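You operate a simulated robot arm through the tools that you are given. There is no shell and no other tool. Be economical: measure what you need, move in short steps, check, and stop when the job is done.

Carry out the task below with a simulated robot arm. There is one attempt and no reset: what you move stays moved.

JOB
Unlock and start the grey cart, knob to STEPS, keyboard out.

The check looks at the end state, three seconds after you hand in, the way a careful person would. Anything else that was tipped, shoved, dropped, spilled or broken makes it a failure.

ROBOT AND FRAMES
A 7-joint arm with a two-finger parallel gripper, fixed in place. Base frame: the origin is at the foot of the arm, x ahead of it, y to its left, z up. Readings come in m, degrees, newtons and seconds.
Its first joint turns from -166.0 to 166.0 degrees. Payload 4.4 kg.
Tool frame: the origin (TCP) lies between the finger pads and is the grasp point; the fingertips stand 0.023 m ahead of it; z points along the fingers, y is the line along which they close. Largest opening 0.094 m; finger width 0.038, thickness 0.01; the body of the gripper, 0.054 by 0.096 m, starts 0.039 m behind the TCP.
Orientation is told as [roll, pitch, yaw] about the base's x, y, z axes, in that order, counted from this pose: with the fingers straight down and closing along the base's y, the tool's x points along the base's -x, its y along +y and its z along -z.

CONTROLS
- The arm moves only by the tool step_arm. Its argument "targets" is a list that holds one entry, the list of rows, each a list of 7 numbers: the shift along the tool's x, y, z in units of 50 mm (1.0 is 50 mm), then the turn, a rotation vector about the tool's x, y, z in units of 5 degrees (1.0 is 5 degrees), then the finger opening in m, from 0 to 0.094. In form: [[[x, y, z, rx, ry, rz, grip], ...]]. A call has 1 to 12 rows; each row shifts and turns the commanded pose from where the row before left it, along the tool's axes as they then stand. A call with a number of a shift or a turn outside -1 to 1 is refused whole. Rows are played at 5 a second. More than 0.05 m and 8.6 degrees between two rows, or a gripper value outside its range, and nothing of the call is played. A pose out of reach is approached as far as the arm can. The call stops where the force on the tool passes 40 N (or 10 N more than at its start, if that is more) or the arm is blocked; 0.2 s more then pass. The fingers move at their own pace (about 0.072 m/s each) and stop on an object; they squeeze with about 28 N. The grip force told is the motor's: it shows also when the fingers shut on nothing. Time passes only in rows, and 0.2 s behind the last, so rows that do not move let the fingers close. The reply holds the time, the measured pose of the TCP, the force on the tool along the base axes, the opening and the grip force, in the units named above and with some noise.
- Cameras (640 x 400 px; columns grow to the right, rows downward): "scene" is fixed at [0.2214, -0.4985, 1.6931]; the picture's right is [0.70, -0.71, 0.00], its down [-0.44, -0.43, -0.79] and it looks along [0.56, 0.55, -0.62] (base axes); focal length 324 px, centre (320, 200). "wrist" rides on the gripper at [0.086, 0.016, -0.074] in the tool frame; the picture's right is [-0.18, 0.98, 0.00], its down [-0.58, -0.11, -0.81] and it looks along [-0.79, -0.15, 0.59] (tool axes); focal length 243 px, centre (320, 200). There is no depth. A picture from a camera that has moved, and an enlarged one, comes with that camera's place and axes in the base frame and with its lens.
- capture(camera): a new picture of that camera. The clock stands still meanwhile.
- close_up(camera, box): a new picture of the part [left, top, right, bottom] of that camera's present view, enlarged. The clock stands still meanwhile.
- close_job(): hands the job in; it is judged then, once.

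Go step by step. Nothing tells you positions but the pictures and the camera data: compare them with the known pose of the tool, close in by small moves and look again before you grip or let go. The budget is 120 turns and 68 pictures, counting those below and the enlarged ones. Unless the task says otherwise, let go and move clear before handing in, and close with one line.

The tools are called after "Call:" by a JSON object that holds its "fn" and its "kwargs". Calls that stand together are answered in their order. step_arm: Moves the arm, as the interface text tells. Its arguments: {"type":"object","properties":{"targets":{"type":"array"}},"required":["targets"]} The other tools are called the same way: capture (camera) takes a picture; close_up (camera, box) takes an enlarged picture of a part of a camera's view; close_job () hands the job in.

At the start:

```text
time: 0.0
position: [0.628, 0.3116, 1.2428]
ee_rot: [0.0, -0.1, 0.1]
contact_force: [0.2, -0.2, 0.6]
finger_gap: 0.0939
grip_force: 0.0
```

scene: 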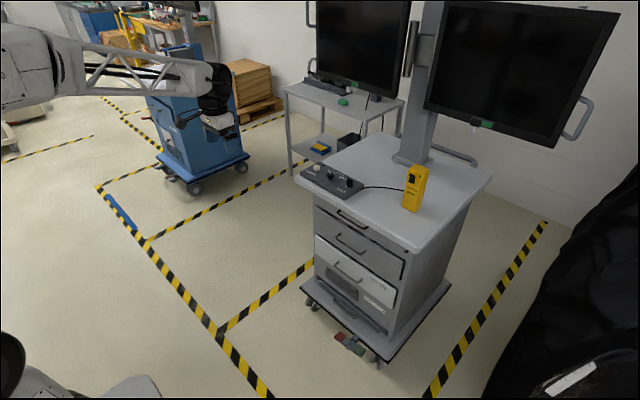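
wrist: 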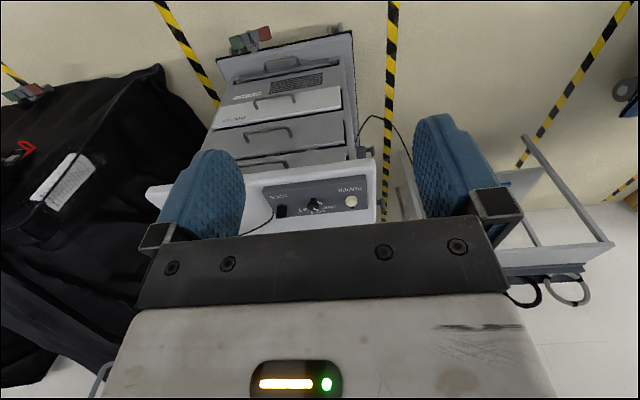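

I see a grey cart with drawers and a control box on top, with a button, a knob and some kind of lock. I'll take enlarged views first.

Call:
{"fn": "close_up", "kwargs": {"camera": "scene", "box": [280, 140, 440, 240]}}

Call:
{"fn": "close_up", "kwargs": {"camera": "scene", "box": [290, 200, 450, 380]}}

Call:
{"fn": "close_up", "kwargs": {"camera": "wrist", "box": [200, 20, 440, 240]}}

```text
4.00 times, centred on (360, 190) of scene
camera zoom: at [0.2214, -0.4985, 1.6931], right [0.7, -0.71, 0.0], down [-0.44, -0.43, -0.79], along [0.56, 0.55, -0.62], focal length 1296 px, centre (160, 240)
```

zoom: 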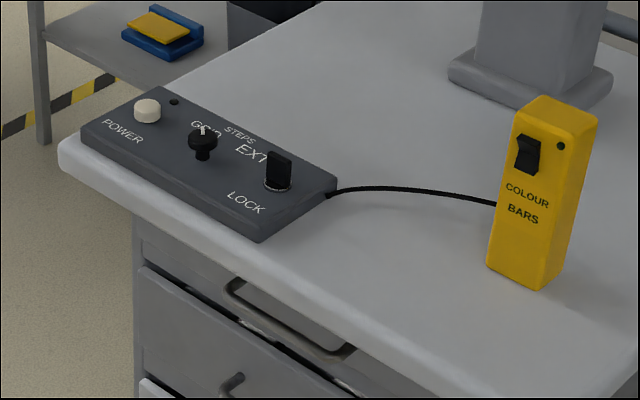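

```text
2.22 times, centred on (370, 290) of scene
camera zoom: at [0.2214, -0.4985, 1.6931], right [0.7, -0.71, 0.0], down [-0.44, -0.43, -0.79], along [0.56, 0.55, -0.62], focal length 720 px, centre (209, 0)
```

zoom: 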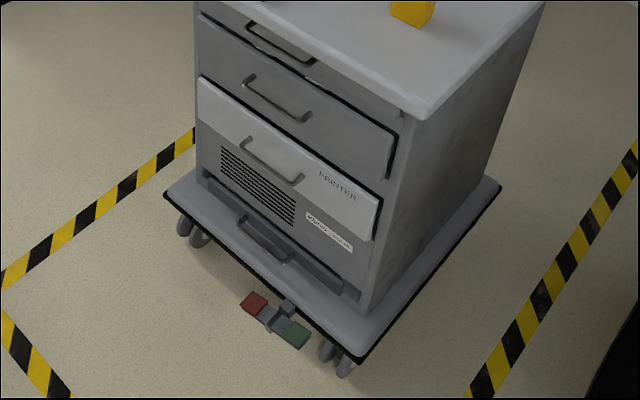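

```text
1.82 times, centred on (320, 130) of wrist
camera zoom: at [0.5422, 0.3276, 1.3173], right [0.18, 0.98, 0.0], down [0.58, -0.11, 0.81], along [0.79, -0.15, -0.59], focal length 441 px, centre (320, 327)
```

zoom: 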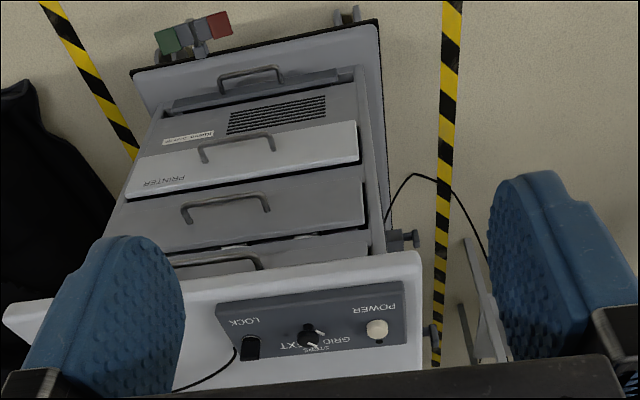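

The panel sits at about x≈1.03, with power at y≈0.31, the knob at y≈0.226, and lock at y≈0.14, all near z≈0.97. The cart front faces the robot at x≈0.93. I'll lower the hand to see the drawers and panel better.

Call:
{"fn": "step_arm", "kwargs": {"targets": [[[0, -0.36, 0.7, 0, 0, 0, 0.09], [0, -0.36, 0.7, 0, 0, 0, 0.09], [0, -0.36, 0.7, 0, 0, 0, 0.09], [0, -0.36, 0.7, 0, 0, 0, 0.09], [0, -0.36, 0.7, 0, 0, 0, 0.09]]]}}

Call:
{"fn": "capture", "kwargs": {"camera": "wrist"}}

```text
time: 1.2
position: [0.6289, 0.2211, 1.0685]
ee_rot: [0.0, -0.2, 0.1]
contact_force: [0.6, 0.0, 1.0]
finger_gap: 0.09
grip_force: 0.1
```

```text
62 pictures are left
camera wrist: at [0.542, 0.2374, 1.144], right [0.18, 0.98, 0.0], down [0.58, -0.11, 0.81], along [0.79, -0.15, -0.59], focal length 243 px, centre (320, 200)
```

wrist: 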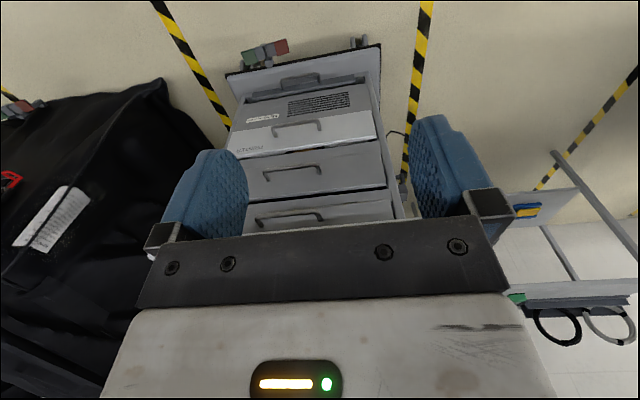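

Call:
{"fn": "close_up", "kwargs": {"camera": "wrist", "box": [220, 60, 420, 240]}}

Call:
{"fn": "close_up", "kwargs": {"camera": "scene", "box": [300, 190, 420, 265]}}

```text
2.22 times, centred on (320, 150) of wrist
camera zoom: at [0.542, 0.2374, 1.144], right [0.18, 0.98, 0.0], down [0.58, -0.11, 0.81], along [0.79, -0.15, -0.59], focal length 539 px, centre (320, 311)
```

zoom: 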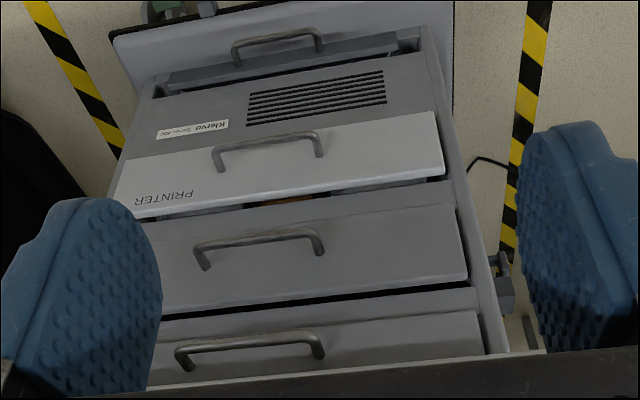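

```text
5.33 times, centred on (360, 228) of scene
camera zoom: at [0.2214, -0.4985, 1.6931], right [0.7, -0.71, 0.0], down [-0.44, -0.43, -0.79], along [0.56, 0.55, -0.62], focal length 1728 px, centre (107, 53)
```

zoom: 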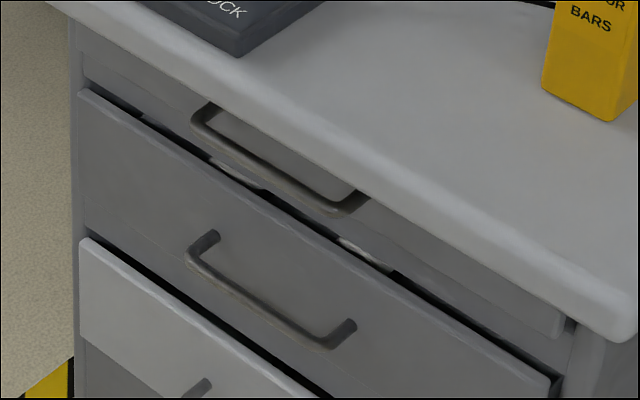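

I place the top handle near (0.975, 0.08, 0.85), under the tabletop overhang. Next I'll bring the wrist camera closer to the panel to read the present states.

Call:
{"fn": "step_arm", "kwargs": {"targets": [[[-0.84, 0, -0.27, 0, 0, 0, 0.09], [-0.84, 0, -0.27, 0, 0, 0, 0.09], [-0.84, 0, -0.27, 0, 0, 0, 0.09], [-0.84, 0, -0.27, 0, 0, 0, 0.09], [-0.84, 0, -0.27, 0, 0, 0, 0.09], [-0.84, 0, -0.27, 0, 0, 0, 0.09]]]}}

Call:
{"fn": "close_up", "kwargs": {"camera": "wrist", "box": [210, 60, 430, 220]}}

```text
time: 2.6
position: [0.8827, 0.2227, 1.1514]
ee_rot: [0.0, -0.1, 0.0]
contact_force: [0.0, -0.8, 0.5]
finger_gap: 0.0898
grip_force: 0.0
```

```text
2.50 times, centred on (320, 140) of wrist
camera zoom: at [0.7967, 0.2396, 1.2248], right [0.18, 0.98, 0.0], down [0.58, -0.11, 0.81], along [0.79, -0.15, -0.59], focal length 606 px, centre (320, 350)
```

zoom: 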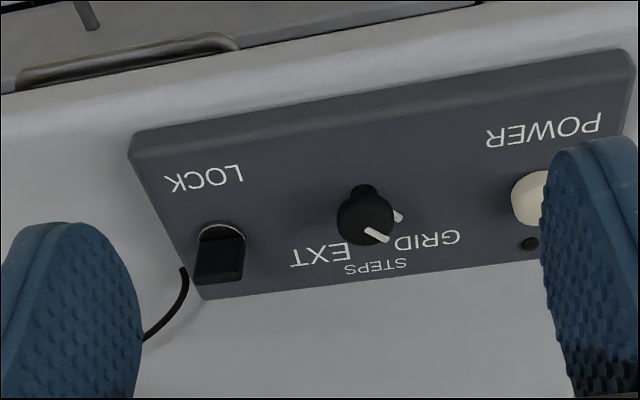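

The knob points at GRID now. I'll zoom in on the lock and the knob.

Call:
{"fn": "close_up", "kwargs": {"camera": "wrist", "box": [255, 120, 375, 195]}}

Call:
{"fn": "close_up", "kwargs": {"camera": "scene", "box": [300, 155, 370, 200]}}

```text
5.33 times, centred on (315, 158) of wrist
camera zoom: at [0.7967, 0.2396, 1.2248], right [0.18, 0.98, 0.0], down [0.58, -0.11, 0.81], along [0.79, -0.15, -0.59], focal length 1294 px, centre (347, 427)
```

zoom: 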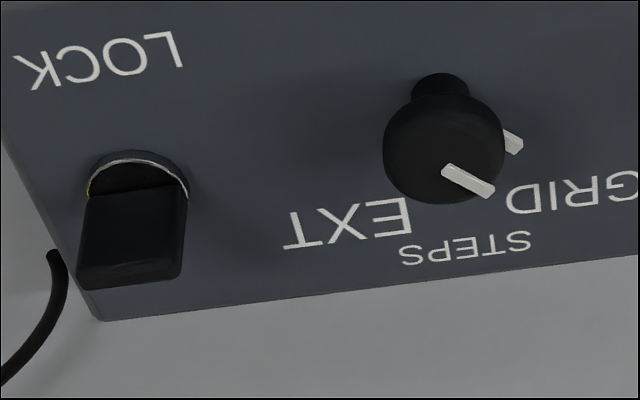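

```text
8.89 times, centred on (335, 178) of scene
camera zoom: at [0.2214, -0.4985, 1.6931], right [0.7, -0.71, 0.0], down [-0.44, -0.43, -0.79], along [0.56, 0.55, -0.62], focal length 2880 px, centre (187, 400)
```

zoom: 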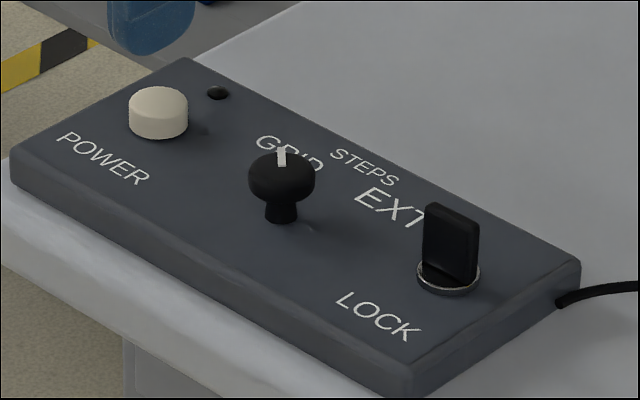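

The panel top is at z≈0.957. The lock wing is at (1.03, 0.137), its plate lies along y, and its top is near z 0.99. The knob disc is at (1.012, 0.22). I'll pitch the tool forward 30° for reach, close the fingers and hover ahead of the lock.

Call:
{"fn": "step_arm", "kwargs": {"targets": [[[-0.3, -0.48, 0.3, 0, 0, 0, 0.0], [-0.3, -0.48, 0.3, 0, 0, 0, 0.0], [-0.3, -0.48, 0.3, 0, 0, 0, 0.0], [0, 0, 0, 0, -1, 0, 0.0], [0, 0, 0, 0, -1, 0, 0.0], [0, 0, 0, 0, -1, 0, 0.0], [0, 0, 0, 0, -1, 0, 0.0], [0, 0, 0, 0, -1, 0, 0.0], [0, 0, 0, 0, -1, 0, 0.0]]]}}

Call:
{"fn": "capture", "kwargs": {"camera": "wrist"}}

```text
time: 4.6
position: [0.9242, 0.1492, 1.1038]
ee_rot: [0.0, -30.0, 0.0]
contact_force: [0.3, -0.2, -0.1]
finger_gap: 0.0
grip_force: 27.9
```

```text
56 pictures are left
camera wrist: at [0.8136, 0.1659, 1.1252], right [0.16, 0.98, 0.09], down [0.1, -0.11, 0.99], along [0.98, -0.15, -0.11], focal length 243 px, centre (320, 200)
```

wrist: 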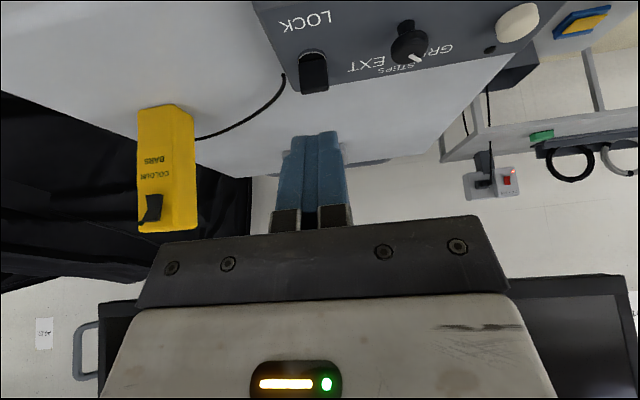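

The pitch is right and the lock is ahead. I'll descend to just in front of the wing's left half and look.

Call:
{"fn": "step_arm", "kwargs": {"targets": [[[0.13, 0.02, 0.77, 0, 0, 0, 0.0], [0.13, 0, 0.77, 0, 0, 0, 0.0], [0.13, 0, 0.77, 0, 0, 0, 0.0]]]}}

Call:
{"fn": "capture", "kwargs": {"camera": "wrist"}}

Call:
{"fn": "close_up", "kwargs": {"camera": "scene", "box": [300, 140, 396, 200]}}

```text
time: 5.4
position: [0.9681, 0.1508, 0.9948]
ee_rot: [-0.1, -30.1, -0.1]
contact_force: [0.2, 0.6, 0.2]
finger_gap: 0.0001
grip_force: 28.4
```

```text
55 pictures are left
camera wrist: at [0.8553, 0.168, 1.0153], right [0.16, 0.98, 0.09], down [0.1, -0.11, 0.99], along [0.98, -0.15, -0.11], focal length 243 px, centre (320, 200)
```

wrist: 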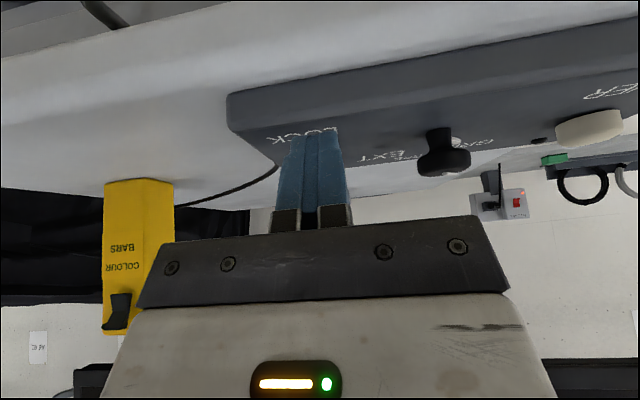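

```text
6.67 times, centred on (348, 170) of scene
camera zoom: at [0.2214, -0.4985, 1.6931], right [0.7, -0.71, 0.0], down [-0.44, -0.43, -0.79], along [0.56, 0.55, -0.62], focal length 2160 px, centre (133, 400)
```

zoom: 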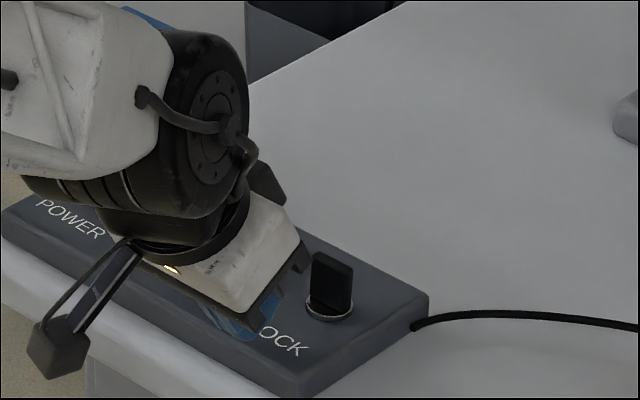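

The tip clears the panel and sits in front of the wing. I'll shift slightly left for more leverage and push forward in short steps, which turns it clockwise.

Call:
{"fn": "step_arm", "kwargs": {"targets": [[[0, 0.075, 0, 0, 0, 0, 0.0], [-0.139, 0, 0.08, 0, 0, 0, 0.0], [-0.139, 0, 0.08, 0, 0, 0, 0.0], [-0.139, 0, 0.08, 0, 0, 0, 0.0], [-0.104, 0, 0.06, 0, 0, 0, 0.0], [-0.07, 0, 0.04, 0, 0, 0, 0.0]]]}}

Call:
{"fn": "close_up", "kwargs": {"camera": "scene", "box": [310, 150, 390, 200]}}

```text
time: 6.8
position: [0.9968, 0.1539, 0.9954]
ee_rot: [0.0, -29.8, 0.0]
contact_force: [-27.6, -3.9, 7.7]
finger_gap: 0.0002
grip_force: 28.4
stopped in row 6: the force on the tool passed its limit (the readings are from after the stop); the commanded pose is now the measured one
```

```text
8.00 times, centred on (350, 175) of scene
camera zoom: at [0.2214, -0.4985, 1.6931], right [0.7, -0.71, 0.0], down [-0.44, -0.43, -0.79], along [0.56, 0.55, -0.62], focal length 2592 px, centre (80, 400)
```

zoom: 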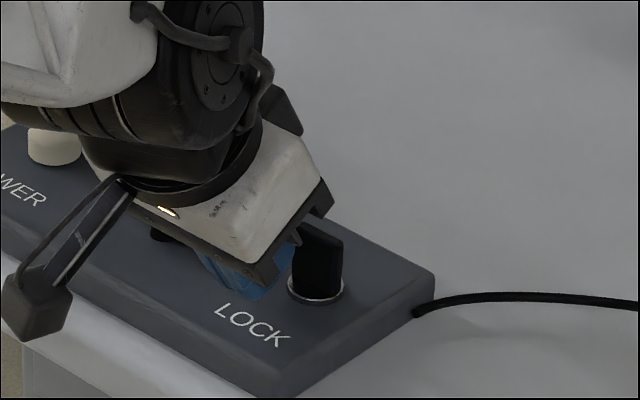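

It is firm in the clockwise direction. I'll back off, cross in front to the other end and try counter-clockwise.

Call:
{"fn": "step_arm", "kwargs": {"targets": [[[0.26, 0, -0.15, 0, 0, 0, 0.0], [0, -0.35, 0, 0, 0, 0, 0.0], [0, -0.35, 0, 0, 0, 0, 0.0], [-0.139, 0, 0.08, 0, 0, 0, 0.0], [-0.104, 0, 0.06, 0, 0, 0, 0.0], [-0.104, 0, 0.06, 0, 0, 0, 0.0], [-0.104, 0, 0.06, 0, 0, 0, 0.0], [-0.07, 0, 0.04, 0, 0, 0, 0.0]]]}}

Call:
{"fn": "close_up", "kwargs": {"camera": "scene", "box": [310, 150, 390, 200]}}

```text
time: 8.6
position: [1.0131, 0.1204, 0.9948]
ee_rot: [0.1, -29.9, 0.0]
contact_force: [0.2, -0.7, -0.5]
finger_gap: 0.0
grip_force: 27.5
```

```text
8.00 times, centred on (350, 175) of scene
camera zoom: at [0.2214, -0.4985, 1.6931], right [0.7, -0.71, 0.0], down [-0.44, -0.43, -0.79], along [0.56, 0.55, -0.62], focal length 2592 px, centre (80, 400)
```

zoom: 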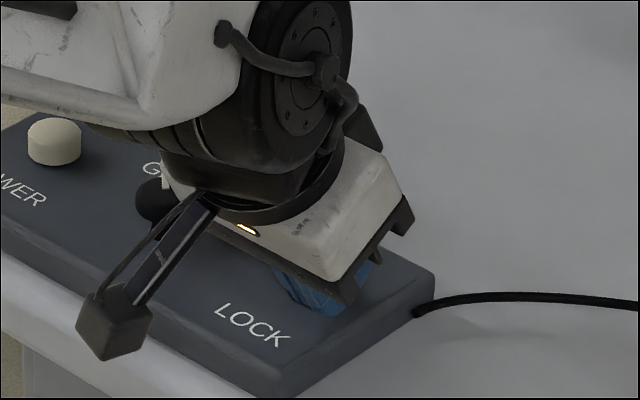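

There's no resistance on this side, so the wing seems to be turning. I'll push a little more, then retreat and look.

Call:
{"fn": "step_arm", "kwargs": {"targets": [[[-0.104, 0, 0.06, 0, 0, 0, 0.0], [-0.104, 0, 0.06, 0, 0, 0, 0.0], [0.208, 0, -0.12, 0, 0, 0, 0.0], [0.35, 0, -0.2, 0, 0, 0, 0.0], [0, 0, -1, 0, 0, 0, 0.04], [0, 0, -1, 0, 0, 0, 0.06]]]}}

Call:
{"fn": "close_up", "kwargs": {"camera": "scene", "box": [300, 155, 380, 205]}}

Call:
{"fn": "close_up", "kwargs": {"camera": "wrist", "box": [200, 0, 520, 200]}}

```text
time: 9.9
position: [0.9417, 0.1192, 1.0812]
ee_rot: [0.0, -29.7, 0.0]
contact_force: [0.3, 0.3, -0.3]
finger_gap: 0.0601
grip_force: 0.0
```

```text
8.00 times, centred on (340, 180) of scene
camera zoom: at [0.2214, -0.4985, 1.6931], right [0.7, -0.71, 0.0], down [-0.44, -0.43, -0.79], along [0.56, 0.55, -0.62], focal length 2592 px, centre (160, 360)
```

zoom: 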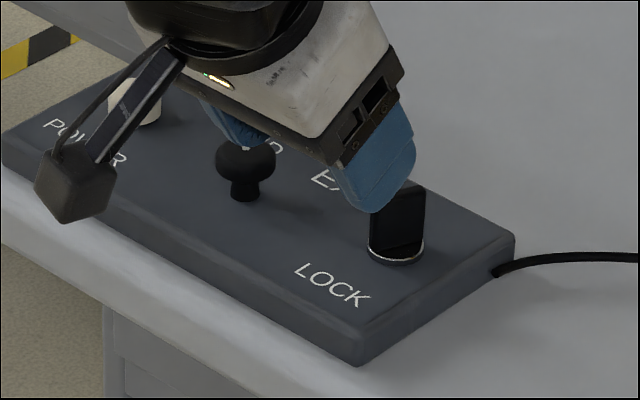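

```text
2.00 times, centred on (360, 100) of wrist
camera zoom: at [0.8309, 0.1367, 1.1024], right [0.16, 0.98, 0.09], down [0.11, -0.11, 0.99], along [0.98, -0.15, -0.12], focal length 485 px, centre (240, 400)
```

zoom: 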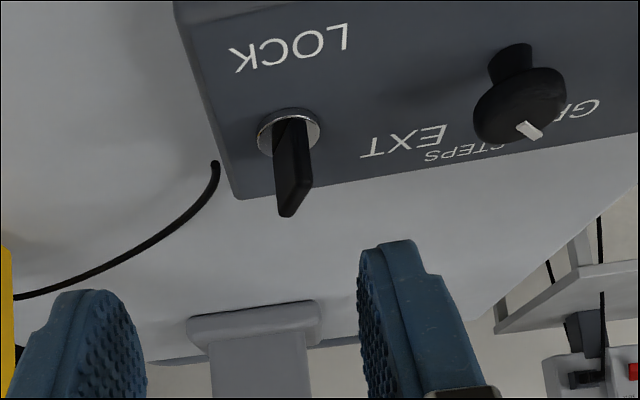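

The wing has turned about 70° counter-clockwise. I'll straddle it with open fingers and squeeze to bring it fully to 90°.

Call:
{"fn": "step_arm", "kwargs": {"targets": [[[-0.31, 0.18, 0.385, 0, 0, 0, 0.06], [-0.31, 0.18, 0.385, 0, 0, 0, 0.06], [0, 0, 0.5, 0, 0, 0, 0.06], [0, 0, 0.5, 0, 0, 0, 0.06], [0, 0, 0.4, 0, 0, 0, 0.06]]]}}

Call:
{"fn": "close_up", "kwargs": {"camera": "wrist", "box": [200, 60, 440, 210]}}

```text
time: 11.2
position: [1.0246, 0.1373, 1.0044]
ee_rot: [0.1, -29.9, 0.0]
contact_force: [-0.6, 0.0, -0.6]
finger_gap: 0.0598
grip_force: 0.1
```

```text
2.67 times, centred on (320, 135) of wrist
camera zoom: at [0.9119, 0.1539, 1.0253], right [0.16, 0.98, 0.09], down [0.1, -0.11, 0.99], along [0.98, -0.15, -0.12], focal length 647 px, centre (320, 373)
```

zoom: 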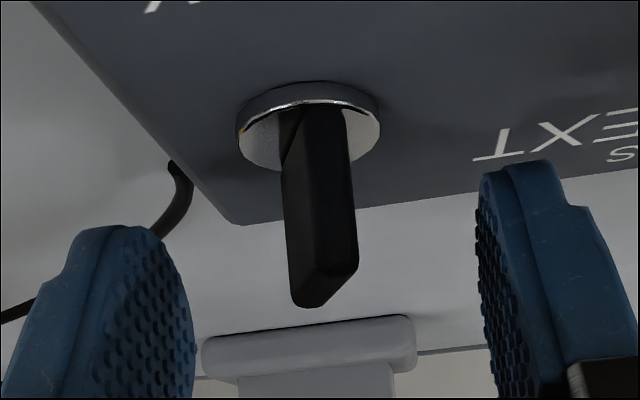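

The wing lies between the pads. I'll go down a bit and squeeze.

Call:
{"fn": "step_arm", "kwargs": {"targets": [[[0, 0, 0.18, 0, 0, 0, 0.06], [0, 0, 0, 0, 0, 0, 0.03], [0, 0, 0, 0, 0, 0, 0.01], [0, 0, 0, 0, 0, 0, 0.0], [0, 0, 0, 0, 0, 0, 0.0]]]}}

Call:
{"fn": "close_up", "kwargs": {"camera": "wrist", "box": [200, 60, 440, 210]}}

```text
time: 12.3
position: [1.0268, 0.1388, 0.9949]
ee_rot: [-0.1, -29.9, 0.0]
contact_force: [-2.7, 22.4, 0.4]
finger_gap: 0.0079
grip_force: 45.6
```

```text
2.67 times, centred on (320, 135) of wrist
camera zoom: at [0.9159, 0.1543, 1.0168], right [0.16, 0.98, 0.09], down [0.1, -0.11, 0.99], along [0.98, -0.15, -0.12], focal length 647 px, centre (320, 373)
```

zoom: 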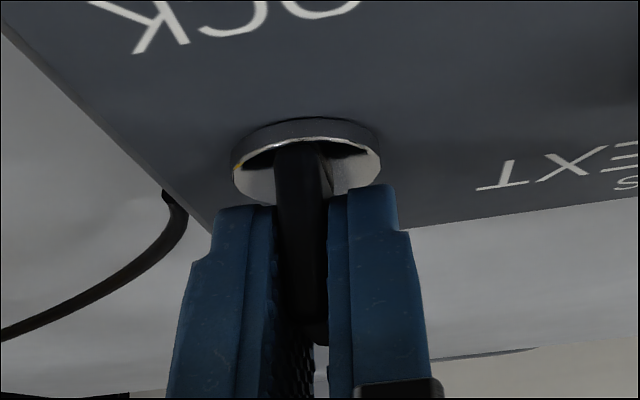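

The wing is aligned. I'll nudge it a few degrees further to make sure it's at its stop, then release and check.

Call:
{"fn": "step_arm", "kwargs": {"targets": [[[0, 0.03, 0, 0, 0, 0, 0.0], [0, 0, 0, -0.5, 0, -0.866, 0.0], [0, 0, 0, 0, 0, 0, 0.0]]]}}

```text
time: 13.2
position: [1.0271, 0.137, 0.9957]
ee_rot: [0.0, -29.9, 5.0]
contact_force: [-8.0, 2.5, 8.1]
finger_gap: 0.0096
grip_force: 45.1
```

The pads spread instead of turning the wing, so it's at its 90° stop. I'll release and retreat.

Call:
{"fn": "step_arm", "kwargs": {"targets": [[[0, 0, 0, 0.5, 0, 0.866, 0.02], [0, 0, 0, 0, 0, 0, 0.06], [0, 0, -0.7, 0, 0, 0, 0.06], [0, 0, -1, 0, 0, 0, 0.06], [0.4, 0.5, -0.7, 0, 0, 0, 0.06]]]}}

Call:
{"fn": "capture", "kwargs": {"camera": "wrist"}}

Call:
{"fn": "close_up", "kwargs": {"camera": "scene", "box": [300, 155, 380, 205]}}

```text
time: 14.3
position: [0.9484, 0.1652, 1.0911]
ee_rot: [0.0, -29.7, -0.1]
contact_force: [0.2, 0.7, -1.1]
finger_gap: 0.06
grip_force: 0.3
```

```text
47 pictures are left
camera wrist: at [0.8371, 0.1809, 1.1126], right [0.16, 0.98, 0.09], down [0.1, -0.11, 0.99], along [0.98, -0.15, -0.12], focal length 243 px, centre (320, 200)
```

wrist: 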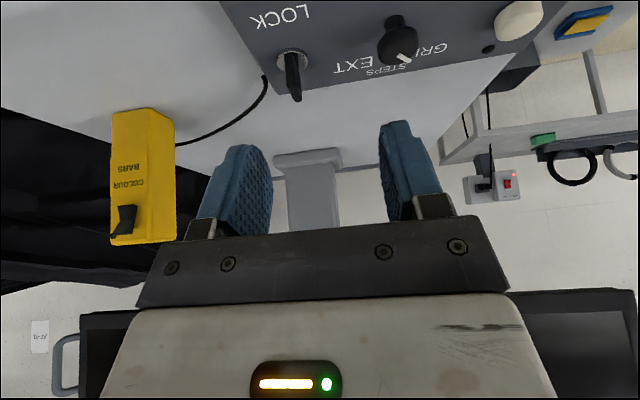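

```text
8.00 times, centred on (340, 180) of scene
camera zoom: at [0.2214, -0.4985, 1.6931], right [0.7, -0.71, 0.0], down [-0.44, -0.43, -0.79], along [0.56, 0.55, -0.62], focal length 2592 px, centre (160, 360)
```

zoom: 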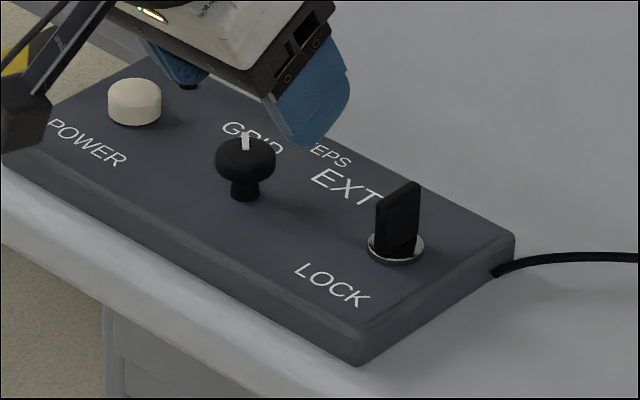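

The lock is turned and clear. Now I'll hover over the POWER button at about (1.025, 0.308) with the fingers closed.

Call:
{"fn": "step_arm", "kwargs": {"targets": [[[-0.18, 0.715, 0.3, 0, 0, 0, 0.0], [-0.18, 0.715, 0.4, 0, 0, 0, 0.0], [-0.18, 0.715, 0.5, 0, 0, 0, 0.0], [-0.18, 0.715, 0.6, 0, 0, 0, 0.0]]]}}

Call:
{"fn": "close_up", "kwargs": {"camera": "scene", "box": [290, 140, 370, 190]}}

Call:
{"fn": "close_up", "kwargs": {"camera": "wrist", "box": [200, 60, 440, 210]}}

```text
time: 15.3
position: [1.0258, 0.3059, 1.0284]
ee_rot: [-0.1, -29.9, 0.1]
contact_force: [0.5, 0.8, 1.0]
finger_gap: 0.0
grip_force: 28.0
```

```text
8.00 times, centred on (330, 165) of scene
camera zoom: at [0.2214, -0.4985, 1.6931], right [0.7, -0.71, 0.0], down [-0.44, -0.43, -0.79], along [0.56, 0.55, -0.62], focal length 2592 px, centre (240, 480)
```

zoom: 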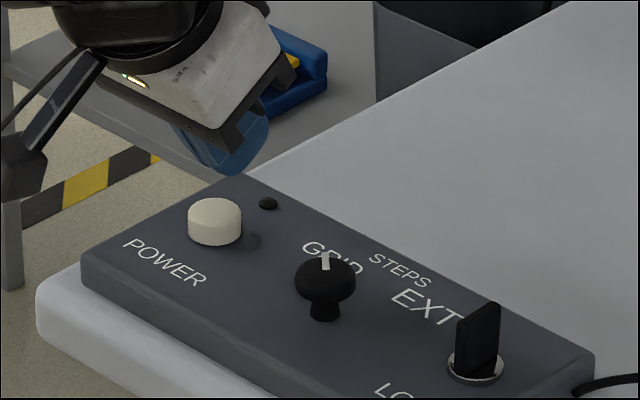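

```text
2.67 times, centred on (320, 135) of wrist
camera zoom: at [0.9146, 0.3231, 1.0509], right [0.16, 0.98, 0.09], down [0.1, -0.11, 0.99], along [0.98, -0.15, -0.12], focal length 647 px, centre (320, 373)
```

zoom: 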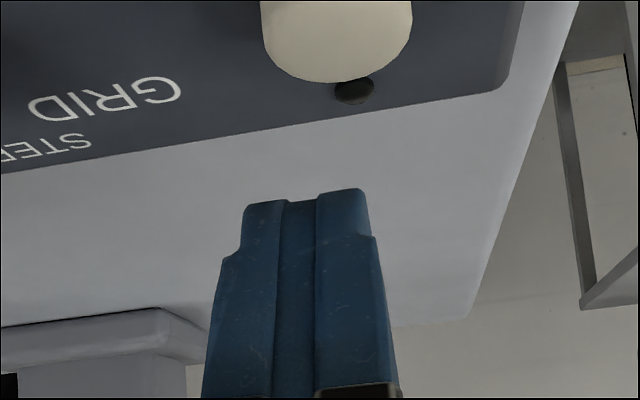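

The tip is above the button. I'll shift 4 mm left and press down in 5 mm steps.

Call:
{"fn": "step_arm", "kwargs": {"targets": [[[0, 0.08, 0, 0, 0, 0, 0.0], [0.05, 0, 0.0866, 0, 0, 0, 0.0], [0.05, 0, 0.0866, 0, 0, 0, 0.0], [0.05, 0, 0.0866, 0, 0, 0, 0.0], [0.05, 0, 0.0866, 0, 0, 0, 0.0], [0.025, 0, 0.0433, 0, 0, 0, 0.0], [0.025, 0, 0.0433, 0, 0, 0, 0.0]]]}}

Call:
{"fn": "close_up", "kwargs": {"camera": "scene", "box": [290, 140, 370, 190]}}

```text
time: 16.9
position: [1.0279, 0.3108, 1.0038]
ee_rot: [0.0, -29.9, 0.0]
contact_force: [1.0, -0.6, 3.0]
finger_gap: 0.0001
grip_force: 28.1
```

```text
8.00 times, centred on (330, 165) of scene
camera zoom: at [0.2214, -0.4985, 1.6931], right [0.7, -0.71, 0.0], down [-0.44, -0.43, -0.79], along [0.56, 0.55, -0.62], focal length 2592 px, centre (240, 480)
```

zoom: 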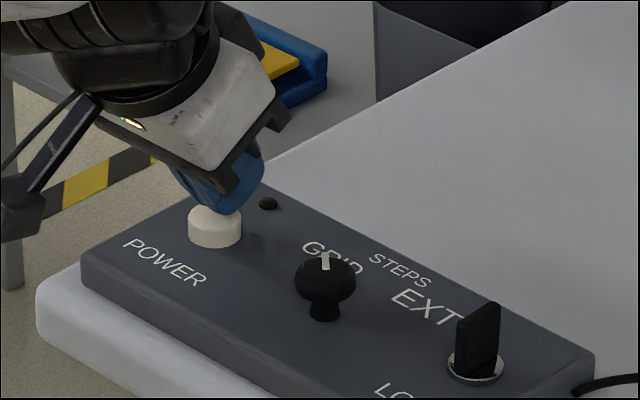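

Contact has just begun at about 3 N. I'll press further.

Call:
{"fn": "step_arm", "kwargs": {"targets": [[[0.02, 0, 0.035, 0, 0, 0, 0.0], [0.02, 0, 0.035, 0, 0, 0, 0.0], [0.02, 0, 0.035, 0, 0, 0, 0.0], [0.02, 0, 0.035, 0, 0, 0, 0.0]]]}}

Call:
{"fn": "close_up", "kwargs": {"camera": "scene", "box": [290, 140, 370, 190]}}

```text
time: 17.9
position: [1.0266, 0.3104, 0.9971]
ee_rot: [0.0, -30.0, -0.1]
contact_force: [-7.5, -4.6, 20.7]
finger_gap: 0.0002
grip_force: 27.9
```

```text
8.00 times, centred on (330, 165) of scene
camera zoom: at [0.2214, -0.4985, 1.6931], right [0.7, -0.71, 0.0], down [-0.44, -0.43, -0.79], along [0.56, 0.55, -0.62], focal length 2592 px, centre (240, 480)
```

zoom: 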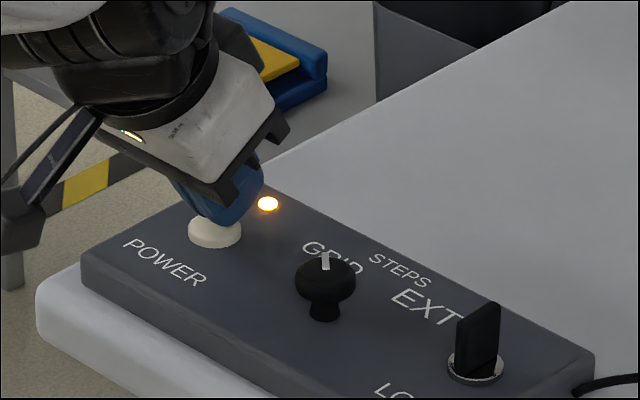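

The LED is on. I'll lift straight off, hover above the knob and pre-yaw the hand for the turn.

Call:
{"fn": "step_arm", "kwargs": {"targets": [[[-0.5, 0, -0.86, 0, 0, 0, 0.0], [0.2, -0.6, -0.25, 0, 0, 0, 0.03], [0.2, -0.6, -0.25, 0, 0, 0, 0.06], [0.2, -0.6, -0.25, 0, 0, 0, 0.06], [0, 0, 0, -0.5, 0, -0.866, 0.06], [0, 0, 0, -0.5, 0, -0.866, 0.06], [0, 0, 0, -0.5, 0, -0.866, 0.06], [0, 0, 0, -0.5, 0, -0.866, 0.06]]]}}

Call:
{"fn": "close_up", "kwargs": {"camera": "wrist", "box": [200, 0, 520, 200]}}

Call:
{"fn": "close_up", "kwargs": {"camera": "scene", "box": [290, 140, 370, 190]}}

```text
time: 19.8
position: [0.9823, 0.221, 1.0643]
ee_rot: [0.0, -29.9, 20.1]
contact_force: [-0.4, -0.3, 0.0]
finger_gap: 0.0602
grip_force: 0.2
```

```text
2.00 times, centred on (360, 100) of wrist
camera zoom: at [0.872, 0.1982, 1.0849], right [-0.19, 0.98, 0.09], down [0.13, -0.07, 0.99], along [0.97, 0.2, -0.12], focal length 485 px, centre (240, 400)
```

zoom: 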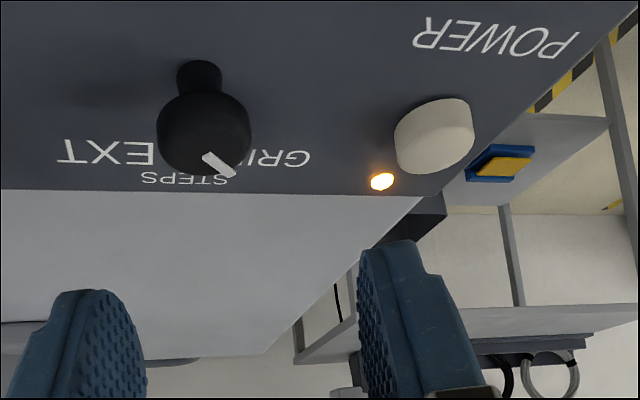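

```text
8.00 times, centred on (330, 165) of scene
camera zoom: at [0.2214, -0.4985, 1.6931], right [0.7, -0.71, 0.0], down [-0.44, -0.43, -0.79], along [0.56, 0.55, -0.62], focal length 2592 px, centre (240, 480)
```

zoom: 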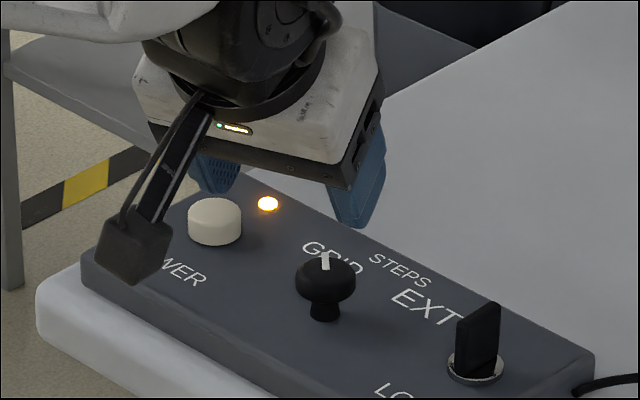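

Power is on. I'll descend over the knob with open fingers.

Call:
{"fn": "step_arm", "kwargs": {"targets": [[[0.1, -0.1, 0.5, 0, 0, 0, 0.06], [0.1, -0.09, 0.5, 0, 0, 0, 0.06], [0, 0, 0.4, 0, 0, 0, 0.06]]]}}

Call:
{"fn": "close_up", "kwargs": {"camera": "wrist", "box": [200, 60, 440, 210]}}

```text
time: 20.6
position: [1.01, 0.2217, 1.0002]
ee_rot: [-0.1, -30.0, 20.0]
contact_force: [-0.3, -0.2, 0.4]
finger_gap: 0.0602
grip_force: 0.2
```

```text
2.67 times, centred on (320, 135) of wrist
camera zoom: at [0.8995, 0.1986, 1.0206], right [-0.19, 0.98, 0.09], down [0.13, -0.07, 0.99], along [0.97, 0.2, -0.12], focal length 647 px, centre (320, 373)
```

zoom: 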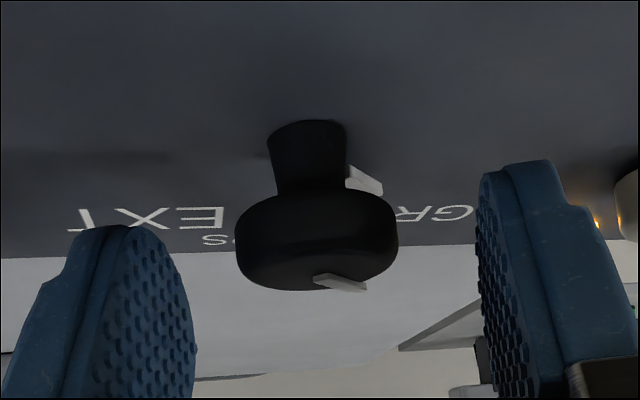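

The knob is centred between the pads. I'll lower a little, grip, and turn about 40° clockwise.

Call:
{"fn": "step_arm", "kwargs": {"targets": [[[0.03, 0, 0.14, 0, 0, 0, 0.06], [0, 0, 0, 0, 0, 0, 0.03], [0, 0, 0, 0, 0, 0, 0.0], [0, 0, 0, 0, 0, 0, 0.0]]]}}

Call:
{"fn": "close_up", "kwargs": {"camera": "wrist", "box": [200, 60, 440, 210]}}

```text
time: 21.6
position: [1.0116, 0.2224, 0.991]
ee_rot: [0.0, -29.8, 20.0]
contact_force: [-3.9, 13.3, 2.7]
finger_gap: 0.0296
grip_force: 45.1
```

```text
2.67 times, centred on (320, 135) of wrist
camera zoom: at [0.9016, 0.1997, 1.013], right [-0.19, 0.98, 0.09], down [0.13, -0.07, 0.99], along [0.97, 0.2, -0.12], focal length 647 px, centre (320, 373)
```

zoom: 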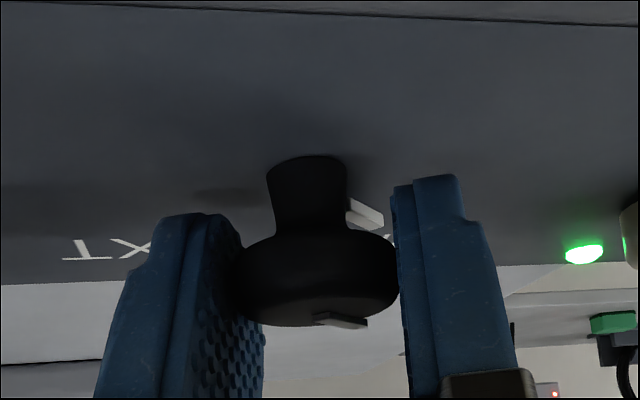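

The LED has turned green, so the cart is started. Turning the knob clockwise now.

Call:
{"fn": "step_arm", "kwargs": {"targets": [[[0, 0.012, 0, 0.5, 0, 0.866, 0.0], [0, 0, 0, 0.5, 0, 0.866, 0.0], [0, 0, 0, 0.5, 0, 0.866, 0.0], [0, 0, 0, 0.5, 0, 0.866, 0.0], [0, 0, 0, 0.5, 0, 0.866, 0.0], [0, 0, 0, 0.5, 0, 0.866, 0.0], [0, 0, 0, 0.5, 0, 0.866, 0.0], [0, 0, 0, 0.5, 0, 0.866, 0.0]]]}}

Call:
{"fn": "close_up", "kwargs": {"camera": "wrist", "box": [200, 60, 440, 210]}}

Call:
{"fn": "close_up", "kwargs": {"camera": "scene", "box": [290, 140, 370, 190]}}

```text
time: 23.4
position: [1.0122, 0.224, 0.992]
ee_rot: [0.0, -29.9, -19.6]
contact_force: [-4.6, 9.8, 1.3]
finger_gap: 0.0295
grip_force: 44.5
stopped in row 8: the force on the tool passed its limit (the readings are from after the stop); the commanded pose is now the measured one
```

```text
2.67 times, centred on (320, 135) of wrist
camera zoom: at [0.9125, 0.2763, 1.0128], right [0.48, 0.87, 0.09], down [0.06, -0.14, 0.99], along [0.88, -0.47, -0.12], focal length 647 px, centre (320, 373)
```

zoom: 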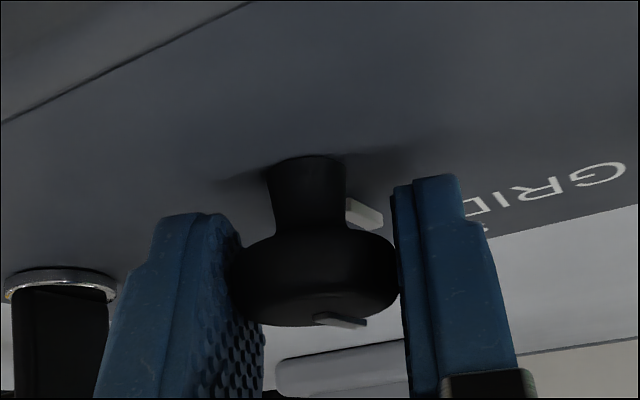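

```text
8.00 times, centred on (330, 165) of scene
camera zoom: at [0.2214, -0.4985, 1.6931], right [0.7, -0.71, 0.0], down [-0.44, -0.43, -0.79], along [0.56, 0.55, -0.62], focal length 2592 px, centre (240, 480)
```

zoom: 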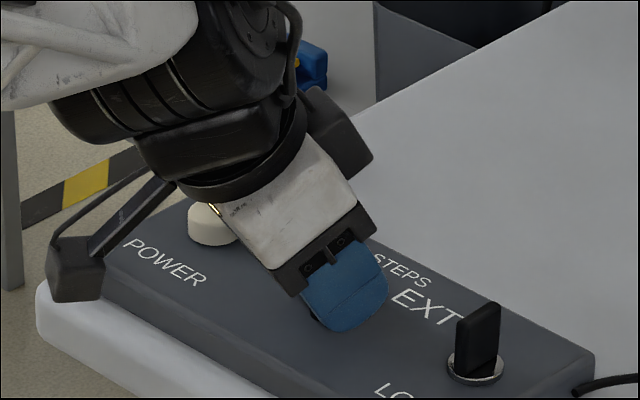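

The knob followed the hand through 40°. I'll release, back off, restore the yaw and look.

Call:
{"fn": "step_arm", "kwargs": {"targets": [[[0, 0, 0, 0, 0, 0, 0.03], [0, 0, 0, 0, 0, 0, 0.06], [0, 0, -0.8, 0, 0, 0, 0.06], [0, 0, -0.9, 0, 0, 0, 0.06], [0, 0, -0.9, 0, 0, 0, 0.06], [0, 0, 0, -0.5, 0, -0.866, 0.06], [0, 0, 0, -0.5, 0, -0.866, 0.06], [0, 0, 0, -0.5, 0, -0.866, 0.06], [0, 0, 0, -0.5, 0, -0.866, 0.06]]]}}

Call:
{"fn": "close_up", "kwargs": {"camera": "wrist", "box": [240, 0, 440, 125]}}

Call:
{"fn": "close_up", "kwargs": {"camera": "scene", "box": [290, 150, 370, 200]}}

```text
time: 25.4
position: [0.9517, 0.244, 1.1048]
ee_rot: [0.1, -30.0, 0.4]
contact_force: [-0.8, -0.2, 1.3]
finger_gap: 0.0597
grip_force: 0.0
```

```text
3.20 times, centred on (340, 62) of wrist
camera zoom: at [0.8396, 0.2605, 1.1246], right [0.15, 0.98, 0.09], down [0.1, -0.11, 0.99], along [0.98, -0.14, -0.12], focal length 776 px, centre (256, 640)
```

zoom: 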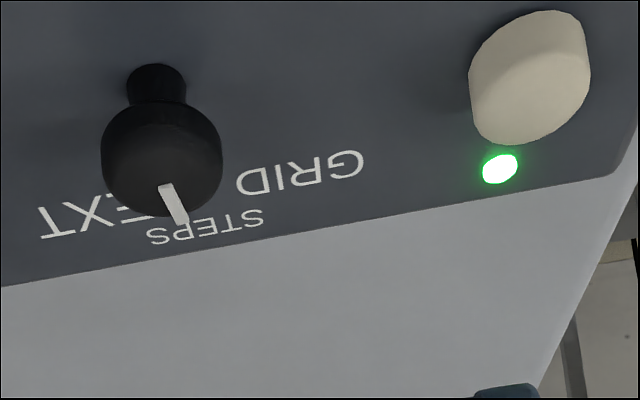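

```text
8.00 times, centred on (330, 175) of scene
camera zoom: at [0.2214, -0.4985, 1.6931], right [0.7, -0.71, 0.0], down [-0.44, -0.43, -0.79], along [0.56, 0.55, -0.62], focal length 2592 px, centre (240, 400)
```

zoom: 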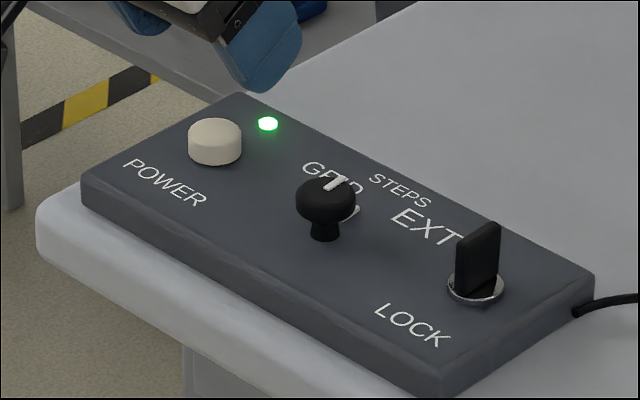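

The pointer is at STEPS, the LED is green and the lock is turned. Next I'll back off and lower the hand to inspect the drawers for the keyboard.

Call:
{"fn": "step_arm", "kwargs": {"targets": [[[0.86, 0, -0.5, 0, 0, 0, 0.06], [0.86, 0, -0.5, 0, 0, 0, 0.06], [0.86, 0, -0.5, 0, 0, 0, 0.06], [0, -0.95, 0, 0, 0, 0, 0.06], [0, -0.95, 0, 0, 0, 0, 0.06], [0, -0.95, 0, 0, 0, 0, 0.06], [0.45, 0, 0.78, 0, 0, 0, 0.06], [0.45, 0, 0.78, 0, 0, 0, 0.06], [0.45, 0, 0.78, 0, 0, 0, 0.06]]]}}

Call:
{"fn": "capture", "kwargs": {"camera": "wrist"}}

```text
time: 27.4
position: [0.8024, 0.1013, 0.9704]
ee_rot: [0.0, -30.0, 0.3]
contact_force: [0.2, 0.0, -0.2]
finger_gap: 0.06
grip_force: 0.1
```

```text
33 pictures are left
camera wrist: at [0.6907, 0.1175, 0.9912], right [0.15, 0.98, 0.09], down [0.1, -0.11, 0.99], along [0.98, -0.14, -0.12], focal length 243 px, centre (320, 200)
```

wrist: 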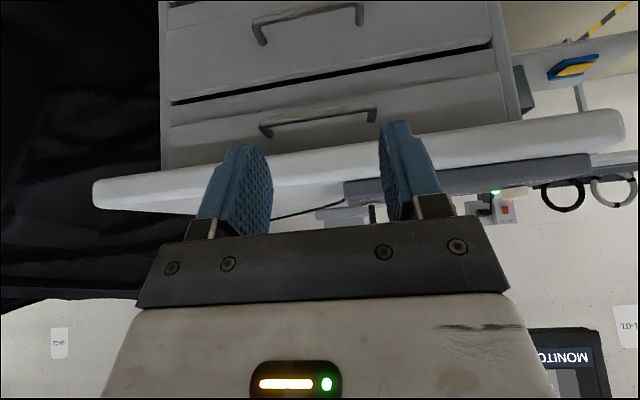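

Call:
{"fn": "close_up", "kwargs": {"camera": "wrist", "box": [150, 0, 520, 180]}}

```text
1.73 times, centred on (335, 90) of wrist
camera zoom: at [0.6907, 0.1175, 0.9912], right [0.15, 0.98, 0.09], down [0.1, -0.11, 0.99], along [0.98, -0.14, -0.12], focal length 420 px, centre (294, 390)
```

zoom: 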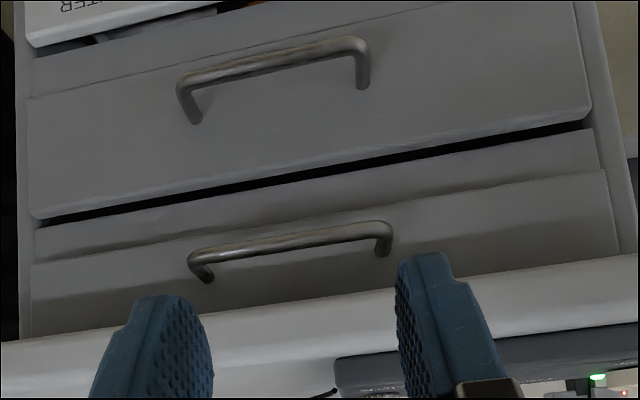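

I want to see what shows through the gap above the second drawer before choosing. I'll raise and tilt the camera to look into it.

Call:
{"fn": "step_arm", "kwargs": {"targets": [[[-0.7, 0, 0.05, 0, 0, 0, 0.06], [-0.7, 0, 0.05, 0, 0, 0, 0.06], [0, 0, 0, 0, 1, 0, 0.06], [0, 0, 0, 0, 1, 0, 0.06], [0, 0, 0, 0, 1, 0, 0.06]]]}}

Call:
{"fn": "close_up", "kwargs": {"camera": "wrist", "box": [160, 0, 480, 180]}}

```text
time: 28.6
position: [0.8661, 0.1018, 1.0009]
ee_rot: [0.0, -14.9, 0.3]
contact_force: [-0.3, -0.6, 0.2]
finger_gap: 0.06
grip_force: 0.1
```

```text
2.00 times, centred on (320, 90) of wrist
camera zoom: at [0.7641, 0.1176, 1.0505], right [0.17, 0.98, 0.05], down [0.36, -0.11, 0.93], along [0.92, -0.14, -0.37], focal length 485 px, centre (320, 420)
```

zoom: 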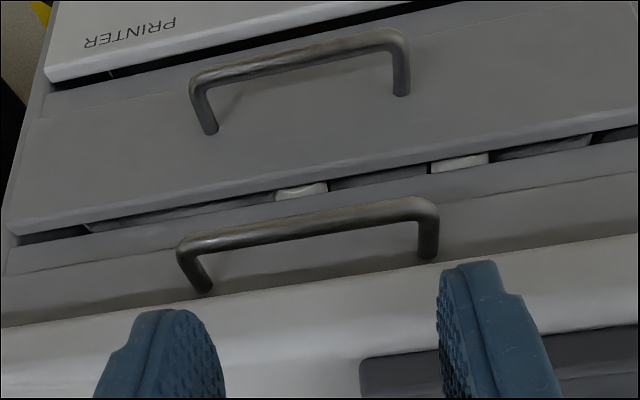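

Call:
{"fn": "close_up", "kwargs": {"camera": "wrist", "box": [160, 50, 480, 130]}}

Call:
{"fn": "close_up", "kwargs": {"camera": "wrist", "box": [360, 50, 480, 110]}}

```text
2.00 times, centred on (320, 90) of wrist
camera zoom: at [0.7641, 0.1176, 1.0505], right [0.17, 0.98, 0.05], down [0.36, -0.11, 0.93], along [0.92, -0.14, -0.37], focal length 485 px, centre (320, 420)
```

zoom: 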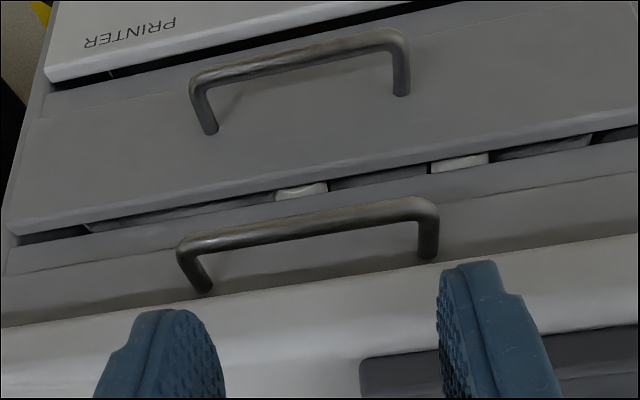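

```text
5.33 times, centred on (420, 80) of wrist
camera zoom: at [0.7641, 0.1176, 1.0505], right [0.17, 0.98, 0.05], down [0.36, -0.11, 0.93], along [0.92, -0.14, -0.37], focal length 1294 px, centre (-213, 840)
```

zoom: 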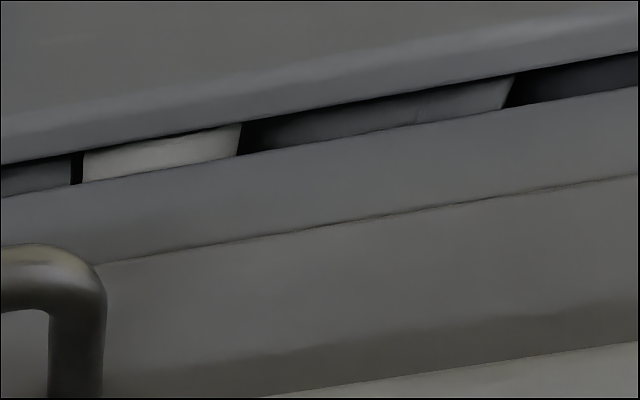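

Drawer 2 holds loose grey and white items. The slim top drawer looks like the keyboard tray, with its handle bar near (0.968, 0.085, 0.852). I'll retreat and pitch the hand to horizontal.

Call:
{"fn": "step_arm", "kwargs": {"targets": [[[0.966, 0, -0.25, 0, 0, 0, 0.06], [0.966, 0, -0.25, 0, 0, 0, 0.06], [0.966, 0, -0.25, 0, 0, 0, 0.06], [0.2, 0, 0.75, 0, -1, 0, 0.06], [0.2, 0, 0.75, 0, -1, 0, 0.06], [0, 0, 0, 0, -1, 0, 0.06], [0, 0, 0, 0, -1, 0, 0.06], [0, 0, 0, 0, -1, 0, 0.06], [0, 0, 0, 0, -1, 0, 0.06], [0, 0, 0, 0, -1, 0, 0.06], [0, 0, 0, 0, -1, 0, 0.06]]]}}

Call:
{"fn": "step_arm", "kwargs": {"targets": [[[0, 0, 0, 0, -1, 0, 0.06], [0, 0, 0, 0, -1, 0, 0.06], [0, 0, 0, 0, -1, 0, 0.06], [0, 0, 0, 0, -1, 0, 0.06], [0, 0, 0, 0, -1, 0, 0.06], [0, 0, 0, 0, -1, 0, 0.06], [0, 0, 0, 0, -1, 0, 0.06]]]}}

Call:
{"fn": "step_arm", "kwargs": {"targets": [[[0, 0, 0, 0, 0, 1, 0.06], [0, 0, 0, 0, 0, 1, 0.06], [0, 0, 0, 0, 0, 1, 0.06], [0, 0, 0, 0, 0, 1, 0.06], [0, 0, 0, 0, 0, 1, 0.06], [0, 0, 0, 0, 0, 1, 0.06], [0, 0, 0, 0, 0, 1, 0.06], [0, 0, 0, 0, 0, 1, 0.06], [0, 0, 0, 0, 0, 1, 0.06]]]}}

```text
time: 31.0
position: [0.7215, 0.0999, 0.9249]
ee_rot: [0.5, -55.1, -0.2]
contact_force: [0.1, -0.2, 5.9]
finger_gap: 0.0601
grip_force: 0.0
```

```text
time: 32.6
position: [0.7193, 0.1052, 0.9234]
ee_rot: [-3.1, -90.0, 3.0]
contact_force: [0.0, 0.6, 0.1]
finger_gap: 0.06
grip_force: 0.1
out of reach, approached as far as the arm can: row 7
```

```text
time: 34.6
position: [0.6644, 0.2514, 1.1074]
ee_rot: [86.4, -47.7, -90.3]
contact_force: [-0.9, 0.5, -0.3]
finger_gap: 0.0602
grip_force: 0.1
out of reach, approached as far as the arm can: row 1, 2, 3, 4, 5, 6, 7, 8, 9
```

The arm couldn't follow that roll and drifted to an odd pose. I'll look before moving on.

Call:
{"fn": "capture", "kwargs": {"camera": "scene"}}

```text
28 pictures are left
```

scene: 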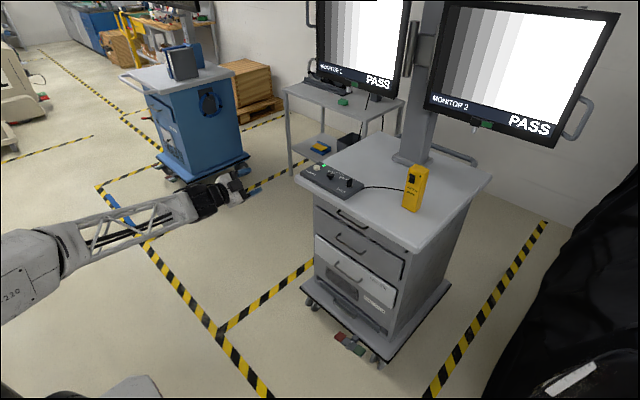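

The monitors show PASS with the steps pattern. I'll undo the roll and try the opposite direction.

Call:
{"fn": "step_arm", "kwargs": {"targets": [[[0, 0, 0, 0, 0, -1, 0.06], [0, 0, 0, 0, 0, -1, 0.06], [0, 0, 0, 0, 0, -1, 0.06], [0, 0, 0, 0, 0, -1, 0.06], [0, 0, 0, 0, 0, -1, 0.06], [0, 0, 0, 0, 0, -1, 0.06], [0, 0, 0, 0, 0, -1, 0.06], [0, 0, 0, 0, 0, -1, 0.06], [0, 0, 0, 0, 0, -1, 0.06]]]}}

```text
time: 36.6
position: [0.6658, 0.2497, 1.1086]
ee_rot: [-64.5, -88.0, 62.7]
contact_force: [0.5, 0.7, -0.6]
finger_gap: 0.0601
grip_force: 0.2
```

The tool is back to horizontal with no roll, at z 1.11. I'll try the negative roll.

Call:
{"fn": "step_arm", "kwargs": {"targets": [[[0, 0, 0, 0, 0, -1, 0.06], [0, 0, 0, 0, 0, -1, 0.06], [0, 0, 0, 0, 0, -1, 0.06], [0, 0, 0, 0, 0, -1, 0.06], [0, 0, 0, 0, 0, -1, 0.06], [0, 0, 0, 0, 0, -1, 0.06], [0, 0, 0, 0, 0, -1, 0.06], [0, 0, 0, 0, 0, -1, 0.06], [0, 0, 0, 0, 0, -1, 0.06]]]}}

```text
time: 38.6
position: [0.6656, 0.2502, 1.109]
ee_rot: [-88.8, -43.2, 87.3]
contact_force: [0.0, -0.1, 0.4]
finger_gap: 0.0598
grip_force: 0.0
```

That worked with no reach trouble. Continuing to -90°.

Call:
{"fn": "step_arm", "kwargs": {"targets": [[[0, 0, 0, 0, 0, -1, 0.06], [0, 0, 0, 0, 0, -1, 0.06], [0, 0, 0, 0, 0, -1, 0.06], [0, 0, 0, 0, 0, -1, 0.06], [0, 0, 0, 0, 0, -1, 0.06], [0, 0, 0, 0, 0, -1, 0.06], [0, 0, 0, 0, 0, -1, 0.06], [0, 0, 0, 0, 0, -1, 0.06], [0, 0, 0, 0, 0, -0.65, 0.06]]]}}

Call:
{"fn": "capture", "kwargs": {"camera": "wrist"}}

```text
time: 40.6
position: [0.666, 0.2495, 1.1083]
ee_rot: [-89.1, 0.0, 88.2]
contact_force: [-0.5, 0.1, 0.0]
finger_gap: 0.0602
grip_force: 0.1
```

```text
27 pictures are left
camera wrist: at [0.5879, 0.1667, 1.0932], right [-0.01, 0.18, -0.98], down [-0.79, 0.61, 0.12], along [0.62, 0.77, 0.14], focal length 243 px, centre (320, 200)
```

wrist: 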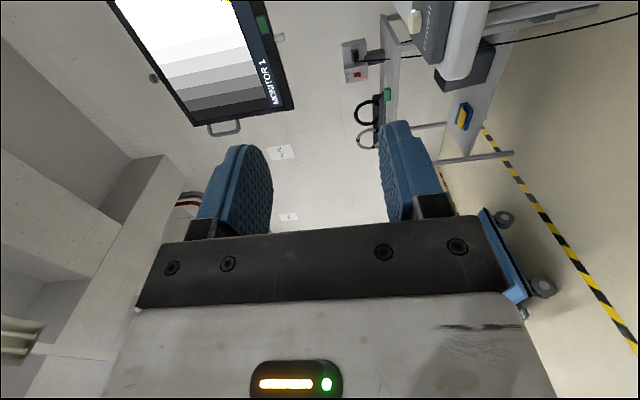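

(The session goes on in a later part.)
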